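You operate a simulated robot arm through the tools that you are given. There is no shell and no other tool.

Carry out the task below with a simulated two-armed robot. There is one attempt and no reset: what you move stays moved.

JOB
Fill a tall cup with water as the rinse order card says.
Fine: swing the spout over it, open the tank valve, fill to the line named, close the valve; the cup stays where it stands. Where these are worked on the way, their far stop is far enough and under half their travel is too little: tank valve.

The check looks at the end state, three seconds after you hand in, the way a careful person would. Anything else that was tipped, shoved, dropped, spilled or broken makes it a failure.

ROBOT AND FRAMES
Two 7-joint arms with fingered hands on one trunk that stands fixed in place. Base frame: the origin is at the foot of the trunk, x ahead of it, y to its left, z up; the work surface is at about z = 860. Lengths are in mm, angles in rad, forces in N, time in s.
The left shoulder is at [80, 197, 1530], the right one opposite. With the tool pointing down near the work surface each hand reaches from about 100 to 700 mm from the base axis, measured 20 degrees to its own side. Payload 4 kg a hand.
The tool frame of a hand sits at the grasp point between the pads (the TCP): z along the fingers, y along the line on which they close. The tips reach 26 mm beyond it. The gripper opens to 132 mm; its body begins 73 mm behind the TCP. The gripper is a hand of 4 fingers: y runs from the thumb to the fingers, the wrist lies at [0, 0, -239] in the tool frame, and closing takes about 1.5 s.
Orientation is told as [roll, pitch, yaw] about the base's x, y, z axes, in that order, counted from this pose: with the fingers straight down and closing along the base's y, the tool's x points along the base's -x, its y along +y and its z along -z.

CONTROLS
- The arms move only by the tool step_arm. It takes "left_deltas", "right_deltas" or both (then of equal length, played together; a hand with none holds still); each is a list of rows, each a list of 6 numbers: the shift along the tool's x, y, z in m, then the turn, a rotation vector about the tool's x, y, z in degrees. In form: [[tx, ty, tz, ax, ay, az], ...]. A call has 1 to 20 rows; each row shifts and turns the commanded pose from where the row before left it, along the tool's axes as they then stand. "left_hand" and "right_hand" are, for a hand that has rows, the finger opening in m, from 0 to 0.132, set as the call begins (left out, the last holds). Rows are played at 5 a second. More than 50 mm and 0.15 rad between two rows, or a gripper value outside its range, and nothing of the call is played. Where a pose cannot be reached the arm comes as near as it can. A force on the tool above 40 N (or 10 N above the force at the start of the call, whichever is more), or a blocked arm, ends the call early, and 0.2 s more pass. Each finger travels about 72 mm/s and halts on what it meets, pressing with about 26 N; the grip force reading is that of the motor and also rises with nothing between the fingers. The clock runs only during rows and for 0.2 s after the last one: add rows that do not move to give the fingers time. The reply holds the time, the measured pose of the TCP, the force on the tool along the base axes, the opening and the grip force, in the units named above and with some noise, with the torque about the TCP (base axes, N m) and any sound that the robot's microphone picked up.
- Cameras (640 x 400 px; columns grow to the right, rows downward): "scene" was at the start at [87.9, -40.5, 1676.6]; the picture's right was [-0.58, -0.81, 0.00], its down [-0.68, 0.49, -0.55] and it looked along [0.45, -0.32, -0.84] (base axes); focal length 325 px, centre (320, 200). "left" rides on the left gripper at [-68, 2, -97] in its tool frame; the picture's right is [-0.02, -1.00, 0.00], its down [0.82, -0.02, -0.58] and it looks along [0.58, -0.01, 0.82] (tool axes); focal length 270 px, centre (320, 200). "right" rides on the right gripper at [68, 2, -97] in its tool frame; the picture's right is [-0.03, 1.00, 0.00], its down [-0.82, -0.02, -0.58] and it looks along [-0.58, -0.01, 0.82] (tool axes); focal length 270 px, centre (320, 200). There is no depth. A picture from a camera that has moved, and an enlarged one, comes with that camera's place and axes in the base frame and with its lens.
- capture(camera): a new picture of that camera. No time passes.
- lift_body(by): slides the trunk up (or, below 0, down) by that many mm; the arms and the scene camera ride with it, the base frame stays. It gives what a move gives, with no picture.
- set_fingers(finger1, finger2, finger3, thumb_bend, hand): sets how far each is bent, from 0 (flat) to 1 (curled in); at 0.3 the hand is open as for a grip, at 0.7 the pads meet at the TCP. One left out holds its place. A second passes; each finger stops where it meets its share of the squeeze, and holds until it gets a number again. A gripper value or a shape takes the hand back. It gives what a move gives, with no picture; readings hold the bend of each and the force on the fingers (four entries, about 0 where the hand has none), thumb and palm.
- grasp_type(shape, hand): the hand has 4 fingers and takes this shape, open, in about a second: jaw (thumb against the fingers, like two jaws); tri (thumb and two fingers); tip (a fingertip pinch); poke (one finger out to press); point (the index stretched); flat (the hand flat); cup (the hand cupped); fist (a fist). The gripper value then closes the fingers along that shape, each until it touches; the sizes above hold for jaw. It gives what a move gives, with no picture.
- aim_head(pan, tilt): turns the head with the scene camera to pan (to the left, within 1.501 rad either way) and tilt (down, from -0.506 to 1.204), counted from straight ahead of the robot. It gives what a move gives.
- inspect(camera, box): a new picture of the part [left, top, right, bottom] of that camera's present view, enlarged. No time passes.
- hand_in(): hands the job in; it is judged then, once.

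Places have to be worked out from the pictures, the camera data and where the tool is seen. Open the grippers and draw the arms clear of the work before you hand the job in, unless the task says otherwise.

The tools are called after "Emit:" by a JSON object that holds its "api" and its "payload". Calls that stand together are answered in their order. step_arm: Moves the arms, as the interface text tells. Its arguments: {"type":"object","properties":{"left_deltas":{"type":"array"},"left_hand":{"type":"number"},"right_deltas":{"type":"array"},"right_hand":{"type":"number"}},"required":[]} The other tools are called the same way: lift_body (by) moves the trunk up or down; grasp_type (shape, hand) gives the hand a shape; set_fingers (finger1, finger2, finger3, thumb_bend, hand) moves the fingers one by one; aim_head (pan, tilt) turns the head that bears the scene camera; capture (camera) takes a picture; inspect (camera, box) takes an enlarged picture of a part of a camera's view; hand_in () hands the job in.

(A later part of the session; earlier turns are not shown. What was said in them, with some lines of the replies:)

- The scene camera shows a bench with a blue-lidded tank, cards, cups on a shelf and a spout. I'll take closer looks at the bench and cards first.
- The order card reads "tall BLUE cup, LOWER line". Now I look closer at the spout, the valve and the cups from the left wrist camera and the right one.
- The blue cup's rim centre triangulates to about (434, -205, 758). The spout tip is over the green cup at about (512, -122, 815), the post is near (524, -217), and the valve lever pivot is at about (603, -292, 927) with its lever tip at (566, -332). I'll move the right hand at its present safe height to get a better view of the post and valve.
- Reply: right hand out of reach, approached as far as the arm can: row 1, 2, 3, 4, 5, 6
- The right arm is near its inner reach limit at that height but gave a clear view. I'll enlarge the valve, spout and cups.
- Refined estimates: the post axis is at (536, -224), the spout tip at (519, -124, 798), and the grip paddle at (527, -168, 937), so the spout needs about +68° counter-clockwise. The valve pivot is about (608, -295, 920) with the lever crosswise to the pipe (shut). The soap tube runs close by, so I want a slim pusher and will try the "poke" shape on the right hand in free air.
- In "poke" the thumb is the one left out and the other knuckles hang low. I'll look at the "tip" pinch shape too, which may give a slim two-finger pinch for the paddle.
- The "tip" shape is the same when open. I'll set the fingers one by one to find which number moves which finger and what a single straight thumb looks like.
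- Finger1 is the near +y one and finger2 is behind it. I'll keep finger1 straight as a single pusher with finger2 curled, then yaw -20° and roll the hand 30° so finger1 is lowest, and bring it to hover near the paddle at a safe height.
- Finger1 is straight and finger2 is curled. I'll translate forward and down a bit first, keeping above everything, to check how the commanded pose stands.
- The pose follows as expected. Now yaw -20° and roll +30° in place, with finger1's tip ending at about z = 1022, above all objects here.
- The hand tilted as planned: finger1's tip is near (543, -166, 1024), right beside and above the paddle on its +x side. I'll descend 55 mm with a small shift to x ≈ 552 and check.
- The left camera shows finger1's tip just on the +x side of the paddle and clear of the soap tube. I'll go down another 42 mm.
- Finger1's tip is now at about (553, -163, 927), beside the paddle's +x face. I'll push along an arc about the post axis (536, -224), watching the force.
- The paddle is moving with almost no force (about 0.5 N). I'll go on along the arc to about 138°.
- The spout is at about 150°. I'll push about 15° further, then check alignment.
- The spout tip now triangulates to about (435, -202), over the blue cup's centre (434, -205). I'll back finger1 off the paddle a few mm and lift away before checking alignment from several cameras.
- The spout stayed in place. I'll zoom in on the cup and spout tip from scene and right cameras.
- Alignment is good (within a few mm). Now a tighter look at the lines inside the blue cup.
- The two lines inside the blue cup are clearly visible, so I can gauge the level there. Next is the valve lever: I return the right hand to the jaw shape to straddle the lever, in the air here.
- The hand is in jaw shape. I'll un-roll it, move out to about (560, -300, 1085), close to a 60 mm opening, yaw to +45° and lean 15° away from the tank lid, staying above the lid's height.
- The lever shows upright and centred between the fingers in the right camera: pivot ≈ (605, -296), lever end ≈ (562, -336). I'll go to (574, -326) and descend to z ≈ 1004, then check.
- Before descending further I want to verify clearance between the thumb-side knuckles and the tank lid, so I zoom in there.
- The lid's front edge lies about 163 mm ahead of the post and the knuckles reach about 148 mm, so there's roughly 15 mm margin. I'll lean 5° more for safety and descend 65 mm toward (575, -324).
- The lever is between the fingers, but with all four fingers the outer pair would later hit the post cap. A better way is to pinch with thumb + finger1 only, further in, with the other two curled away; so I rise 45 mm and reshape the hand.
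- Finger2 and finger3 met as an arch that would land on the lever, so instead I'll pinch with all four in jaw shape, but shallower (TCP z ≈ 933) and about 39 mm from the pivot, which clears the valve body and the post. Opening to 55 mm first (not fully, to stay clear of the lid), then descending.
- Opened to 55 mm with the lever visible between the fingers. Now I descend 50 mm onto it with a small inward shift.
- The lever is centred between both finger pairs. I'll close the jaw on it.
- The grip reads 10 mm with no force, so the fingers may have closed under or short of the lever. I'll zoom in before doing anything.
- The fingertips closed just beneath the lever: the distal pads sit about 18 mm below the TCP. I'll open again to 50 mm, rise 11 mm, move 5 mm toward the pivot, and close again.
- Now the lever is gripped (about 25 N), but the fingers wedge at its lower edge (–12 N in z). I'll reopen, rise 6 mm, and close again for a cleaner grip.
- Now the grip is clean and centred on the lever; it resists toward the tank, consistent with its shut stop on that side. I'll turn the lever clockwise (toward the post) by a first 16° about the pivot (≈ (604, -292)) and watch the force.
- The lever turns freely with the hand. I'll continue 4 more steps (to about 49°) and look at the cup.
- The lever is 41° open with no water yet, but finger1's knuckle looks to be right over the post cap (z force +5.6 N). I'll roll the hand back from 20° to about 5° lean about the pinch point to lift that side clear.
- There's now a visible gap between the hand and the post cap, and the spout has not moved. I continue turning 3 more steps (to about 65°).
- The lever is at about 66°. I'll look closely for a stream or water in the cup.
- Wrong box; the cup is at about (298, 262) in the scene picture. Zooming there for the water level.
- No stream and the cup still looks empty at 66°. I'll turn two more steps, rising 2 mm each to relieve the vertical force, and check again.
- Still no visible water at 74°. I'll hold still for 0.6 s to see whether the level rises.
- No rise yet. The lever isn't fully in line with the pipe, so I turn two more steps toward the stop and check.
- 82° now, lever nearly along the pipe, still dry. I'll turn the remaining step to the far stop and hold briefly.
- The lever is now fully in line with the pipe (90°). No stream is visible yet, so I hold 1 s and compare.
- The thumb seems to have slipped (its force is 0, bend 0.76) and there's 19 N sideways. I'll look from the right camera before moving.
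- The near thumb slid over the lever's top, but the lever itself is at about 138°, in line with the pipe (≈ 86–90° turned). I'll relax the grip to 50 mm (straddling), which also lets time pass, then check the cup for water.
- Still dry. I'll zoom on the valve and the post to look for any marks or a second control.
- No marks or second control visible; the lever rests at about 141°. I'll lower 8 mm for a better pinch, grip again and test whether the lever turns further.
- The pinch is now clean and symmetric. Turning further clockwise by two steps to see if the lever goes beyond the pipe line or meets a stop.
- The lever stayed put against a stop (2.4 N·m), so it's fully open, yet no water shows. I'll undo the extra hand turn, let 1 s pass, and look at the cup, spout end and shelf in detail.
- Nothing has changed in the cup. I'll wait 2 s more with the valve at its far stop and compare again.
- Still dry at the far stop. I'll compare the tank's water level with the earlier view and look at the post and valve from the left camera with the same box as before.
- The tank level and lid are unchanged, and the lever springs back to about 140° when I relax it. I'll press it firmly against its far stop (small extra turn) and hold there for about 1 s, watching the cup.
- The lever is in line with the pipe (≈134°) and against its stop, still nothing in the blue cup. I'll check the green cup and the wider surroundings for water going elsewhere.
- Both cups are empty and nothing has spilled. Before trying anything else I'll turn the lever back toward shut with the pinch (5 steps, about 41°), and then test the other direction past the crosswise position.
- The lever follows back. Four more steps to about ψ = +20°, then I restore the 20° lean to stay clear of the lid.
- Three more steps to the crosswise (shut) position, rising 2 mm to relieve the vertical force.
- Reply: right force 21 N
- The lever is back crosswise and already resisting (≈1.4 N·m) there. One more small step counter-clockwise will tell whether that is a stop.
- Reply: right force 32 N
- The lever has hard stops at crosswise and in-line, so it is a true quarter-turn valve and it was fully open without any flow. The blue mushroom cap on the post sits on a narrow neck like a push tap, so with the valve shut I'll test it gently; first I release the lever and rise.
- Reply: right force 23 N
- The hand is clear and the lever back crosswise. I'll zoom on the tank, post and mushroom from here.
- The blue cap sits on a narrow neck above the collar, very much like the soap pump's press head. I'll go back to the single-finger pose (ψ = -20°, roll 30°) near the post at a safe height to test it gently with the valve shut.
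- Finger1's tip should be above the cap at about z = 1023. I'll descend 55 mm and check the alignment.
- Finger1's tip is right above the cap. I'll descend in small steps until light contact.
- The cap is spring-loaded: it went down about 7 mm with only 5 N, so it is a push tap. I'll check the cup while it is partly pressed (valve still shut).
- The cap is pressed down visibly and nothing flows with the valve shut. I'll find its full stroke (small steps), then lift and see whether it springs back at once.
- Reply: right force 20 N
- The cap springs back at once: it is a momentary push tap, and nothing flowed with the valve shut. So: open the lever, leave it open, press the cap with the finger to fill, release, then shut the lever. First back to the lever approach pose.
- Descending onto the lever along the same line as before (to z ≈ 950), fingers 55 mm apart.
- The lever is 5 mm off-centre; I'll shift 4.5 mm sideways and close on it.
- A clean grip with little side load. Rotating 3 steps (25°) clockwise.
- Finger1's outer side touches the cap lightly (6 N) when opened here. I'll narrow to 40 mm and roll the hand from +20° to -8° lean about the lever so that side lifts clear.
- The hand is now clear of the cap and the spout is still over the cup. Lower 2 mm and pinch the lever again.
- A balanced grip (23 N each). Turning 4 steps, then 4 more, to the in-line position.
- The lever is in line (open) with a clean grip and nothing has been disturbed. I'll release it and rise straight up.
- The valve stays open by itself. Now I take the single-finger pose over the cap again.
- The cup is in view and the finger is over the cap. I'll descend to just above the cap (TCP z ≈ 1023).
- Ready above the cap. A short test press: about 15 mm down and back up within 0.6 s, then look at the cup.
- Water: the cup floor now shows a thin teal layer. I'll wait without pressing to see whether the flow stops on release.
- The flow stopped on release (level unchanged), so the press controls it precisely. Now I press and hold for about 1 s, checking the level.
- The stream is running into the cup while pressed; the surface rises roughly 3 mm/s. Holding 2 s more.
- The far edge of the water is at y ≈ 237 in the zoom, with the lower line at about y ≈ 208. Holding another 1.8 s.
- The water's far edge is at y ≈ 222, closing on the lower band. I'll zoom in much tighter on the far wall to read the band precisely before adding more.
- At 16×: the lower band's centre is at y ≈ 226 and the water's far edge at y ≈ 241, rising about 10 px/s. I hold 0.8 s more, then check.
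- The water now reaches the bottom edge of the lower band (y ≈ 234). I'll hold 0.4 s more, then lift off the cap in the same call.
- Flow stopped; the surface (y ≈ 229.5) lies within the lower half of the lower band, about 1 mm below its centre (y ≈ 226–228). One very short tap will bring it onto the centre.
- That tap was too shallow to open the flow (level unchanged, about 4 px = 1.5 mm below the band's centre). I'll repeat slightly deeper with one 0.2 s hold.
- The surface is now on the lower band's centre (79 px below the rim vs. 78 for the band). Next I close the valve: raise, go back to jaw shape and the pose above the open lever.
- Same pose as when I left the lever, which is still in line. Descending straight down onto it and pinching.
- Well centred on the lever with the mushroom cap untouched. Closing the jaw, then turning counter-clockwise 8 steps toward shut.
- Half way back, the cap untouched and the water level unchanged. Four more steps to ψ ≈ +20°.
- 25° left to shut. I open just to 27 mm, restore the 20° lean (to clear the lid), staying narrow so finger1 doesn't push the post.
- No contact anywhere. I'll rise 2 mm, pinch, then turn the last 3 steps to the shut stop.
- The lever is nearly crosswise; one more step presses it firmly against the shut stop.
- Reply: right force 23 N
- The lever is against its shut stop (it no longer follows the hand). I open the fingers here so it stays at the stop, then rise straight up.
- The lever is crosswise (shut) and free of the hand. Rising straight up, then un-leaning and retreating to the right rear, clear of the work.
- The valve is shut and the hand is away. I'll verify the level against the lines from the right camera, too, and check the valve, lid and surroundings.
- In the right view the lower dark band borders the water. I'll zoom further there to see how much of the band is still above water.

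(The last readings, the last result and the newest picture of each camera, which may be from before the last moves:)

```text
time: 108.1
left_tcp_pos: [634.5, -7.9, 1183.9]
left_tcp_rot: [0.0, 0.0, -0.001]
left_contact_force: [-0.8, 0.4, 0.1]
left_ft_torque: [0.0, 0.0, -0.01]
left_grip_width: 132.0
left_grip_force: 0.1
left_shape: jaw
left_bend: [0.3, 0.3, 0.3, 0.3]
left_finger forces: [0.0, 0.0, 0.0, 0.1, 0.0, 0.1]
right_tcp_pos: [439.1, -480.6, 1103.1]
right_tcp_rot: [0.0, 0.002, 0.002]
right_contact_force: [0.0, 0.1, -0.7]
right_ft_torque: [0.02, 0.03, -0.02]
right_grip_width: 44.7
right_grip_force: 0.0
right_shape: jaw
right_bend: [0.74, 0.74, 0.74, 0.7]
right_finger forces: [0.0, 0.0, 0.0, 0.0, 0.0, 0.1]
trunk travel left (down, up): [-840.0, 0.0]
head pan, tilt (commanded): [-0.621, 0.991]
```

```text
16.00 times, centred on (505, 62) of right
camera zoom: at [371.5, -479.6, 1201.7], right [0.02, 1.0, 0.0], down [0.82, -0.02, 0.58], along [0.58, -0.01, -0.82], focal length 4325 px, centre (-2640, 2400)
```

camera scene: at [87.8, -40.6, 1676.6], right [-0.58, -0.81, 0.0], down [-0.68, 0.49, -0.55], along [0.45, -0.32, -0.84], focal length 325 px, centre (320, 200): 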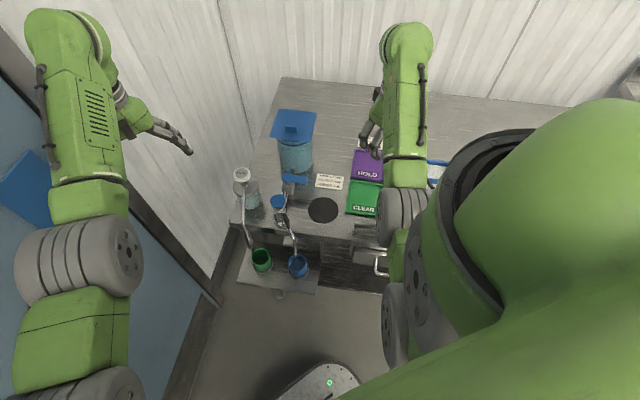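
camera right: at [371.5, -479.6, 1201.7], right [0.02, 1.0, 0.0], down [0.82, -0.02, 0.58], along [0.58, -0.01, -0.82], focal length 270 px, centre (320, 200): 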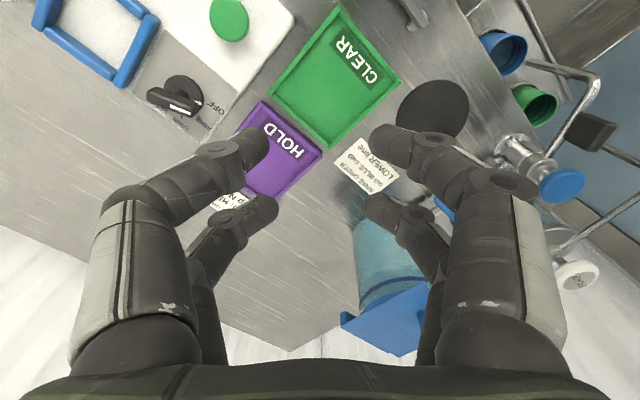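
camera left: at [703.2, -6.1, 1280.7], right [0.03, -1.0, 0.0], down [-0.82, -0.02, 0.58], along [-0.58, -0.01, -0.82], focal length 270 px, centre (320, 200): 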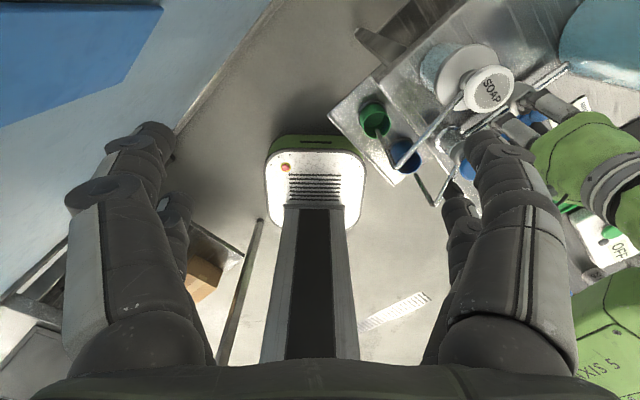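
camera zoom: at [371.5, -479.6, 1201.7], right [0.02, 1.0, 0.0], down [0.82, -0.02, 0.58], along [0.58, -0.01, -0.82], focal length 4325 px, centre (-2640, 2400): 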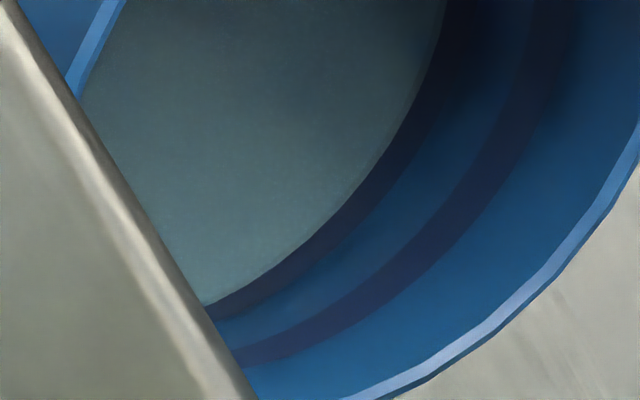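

The right view shows the water standing within the lower band (about the lower fifth to third of the line covered, level within ~1.5 mm of the line's centre), and the lever, lid, soap and cups are all in place. I'll open the right gripper and draw back a little further.

Emit:
{"api": "step_arm", "payload": {"right_deltas": [[0.015, -0.008, -0.012, 0, 0, 0], [0.015, -0.008, -0.012, 0, 0, 0], [0, 0, 0, 0, 0, 0], [0, 0, 0, 0, 0, 0], [0, 0, 0, 0, 0, 0], [0, 0, 0, 0, 0, 0]], "right_hand": 0.132}}

Emit:
{"api": "capture", "payload": {"camera": "scene"}}

Emit:
{"api": "inspect", "payload": {"camera": "scene", "box": [250, 165, 330, 285]}}

Emit:
{"api": "inspect", "payload": {"camera": "scene", "box": [294, 253, 306, 261]}}

```text
time: 109.5
left_tcp_pos: [634.9, -8.7, 1184.8]
left_tcp_rot: [-0.001, 0.0, 0.0]
left_contact_force: [0.2, -0.4, 0.9]
left_ft_torque: [-0.02, 0.0, 0.0]
left_grip_width: 131.7
left_grip_force: 0.0
left_shape: jaw
left_bend: [0.3, 0.3, 0.3, 0.3]
left_finger forces: [0.1, 0.1, 0.0, 0.0, 0.0, 0.0]
right_tcp_pos: [408.6, -496.5, 1128.4]
right_tcp_rot: [0.002, -0.001, 0.002]
right_contact_force: [-0.2, 1.1, 0.3]
right_ft_torque: [-0.03, 0.0, -0.02]
right_grip_width: 131.9
right_grip_force: 0.1
right_shape: jaw
right_bend: [0.3, 0.3, 0.3, 0.3]
right_finger forces: [0.0, 0.1, 0.1, 0.0, 0.0, 0.1]
trunk travel left (down, up): [-840.0, 0.0]
head pan, tilt (commanded): [-0.621, 0.991]
```

```text
taken
camera scene: at [87.6, -40.6, 1676.6], right [-0.58, -0.81, 0.0], down [-0.68, 0.49, -0.55], along [0.45, -0.32, -0.84], focal length 325 px, centre (320, 200)
```

scene: 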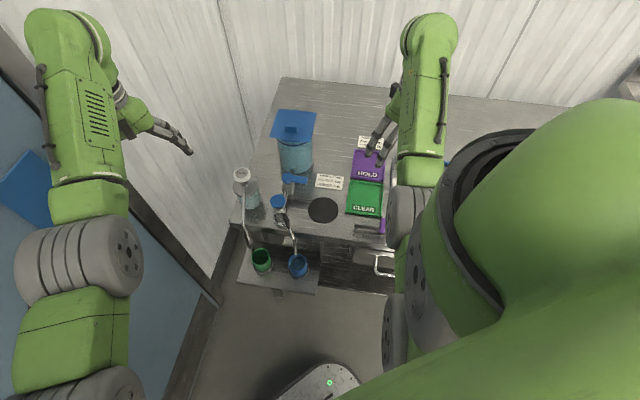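

```text
3.33 times, centred on (290, 225) of scene
camera zoom: at [87.6, -40.6, 1676.6], right [-0.58, -0.81, 0.0], down [-0.68, 0.49, -0.55], along [0.45, -0.32, -0.84], focal length 1083 px, centre (420, 117)
```

zoom: 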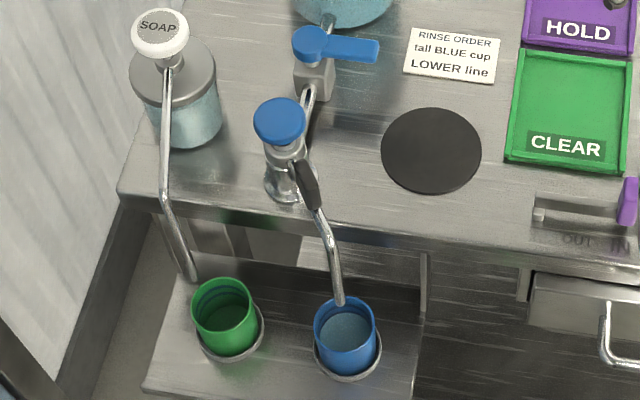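

```text
16.00 times, centred on (300, 257) of scene
camera zoom: at [87.6, -40.6, 1676.6], right [-0.58, -0.81, 0.0], down [-0.68, 0.49, -0.55], along [0.45, -0.32, -0.84], focal length 5199 px, centre (640, -712)
```

zoom: 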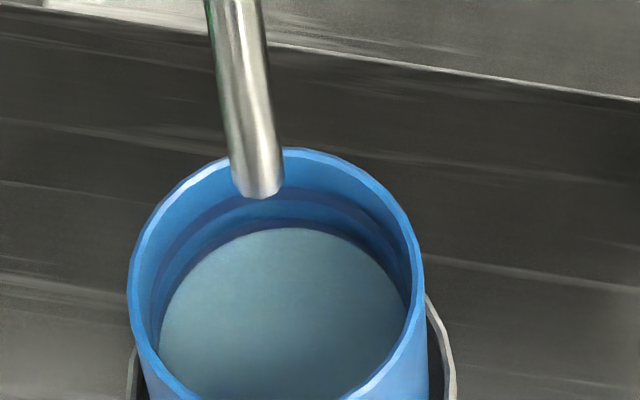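

Final state: the blue cup is filled to its lower line and stands in place. The valve lever is crosswise (shut) at its stop, no water is running, nothing else has moved, and both grippers are open and clear. Handing in.

Emit:
{"api": "hand_in", "payload": {}}

```text
The job is handed in.
```

I filled the tall blue cup to its lower line, as the rinse order card says, and handed the job in. The check has not reported a result yet.

- **Water level:** The surface sits inside the lower line's band, about 1–2 mm below the middle of it. I judged that close enough and did not open the valve again to top it up.
- **Valve:** The tank valve is shut. The lever is back crosswise against its stop, and no water is running.
- **Extra step:** Opening the tank valve alone gave no water. The blue cap on the spout post is a spring-loaded push tap, so I pressed it to fill the cup and let go to stop the flow. I also pressed it once to full stroke with the valve shut, as a test.
- **Surroundings:** The spout is over the blue cup, and the cup has not been moved. The green cup, soap bottle, tank lid and trays look as they did at the start. No spills are visible.
- **Brief contacts:** The right hand lightly touched the tap cap once while working the lever, at about 6 N. It may have brushed the cap on an earlier pass too. The spout did not shift.

Both grippers are open and the arms are clear of the work.
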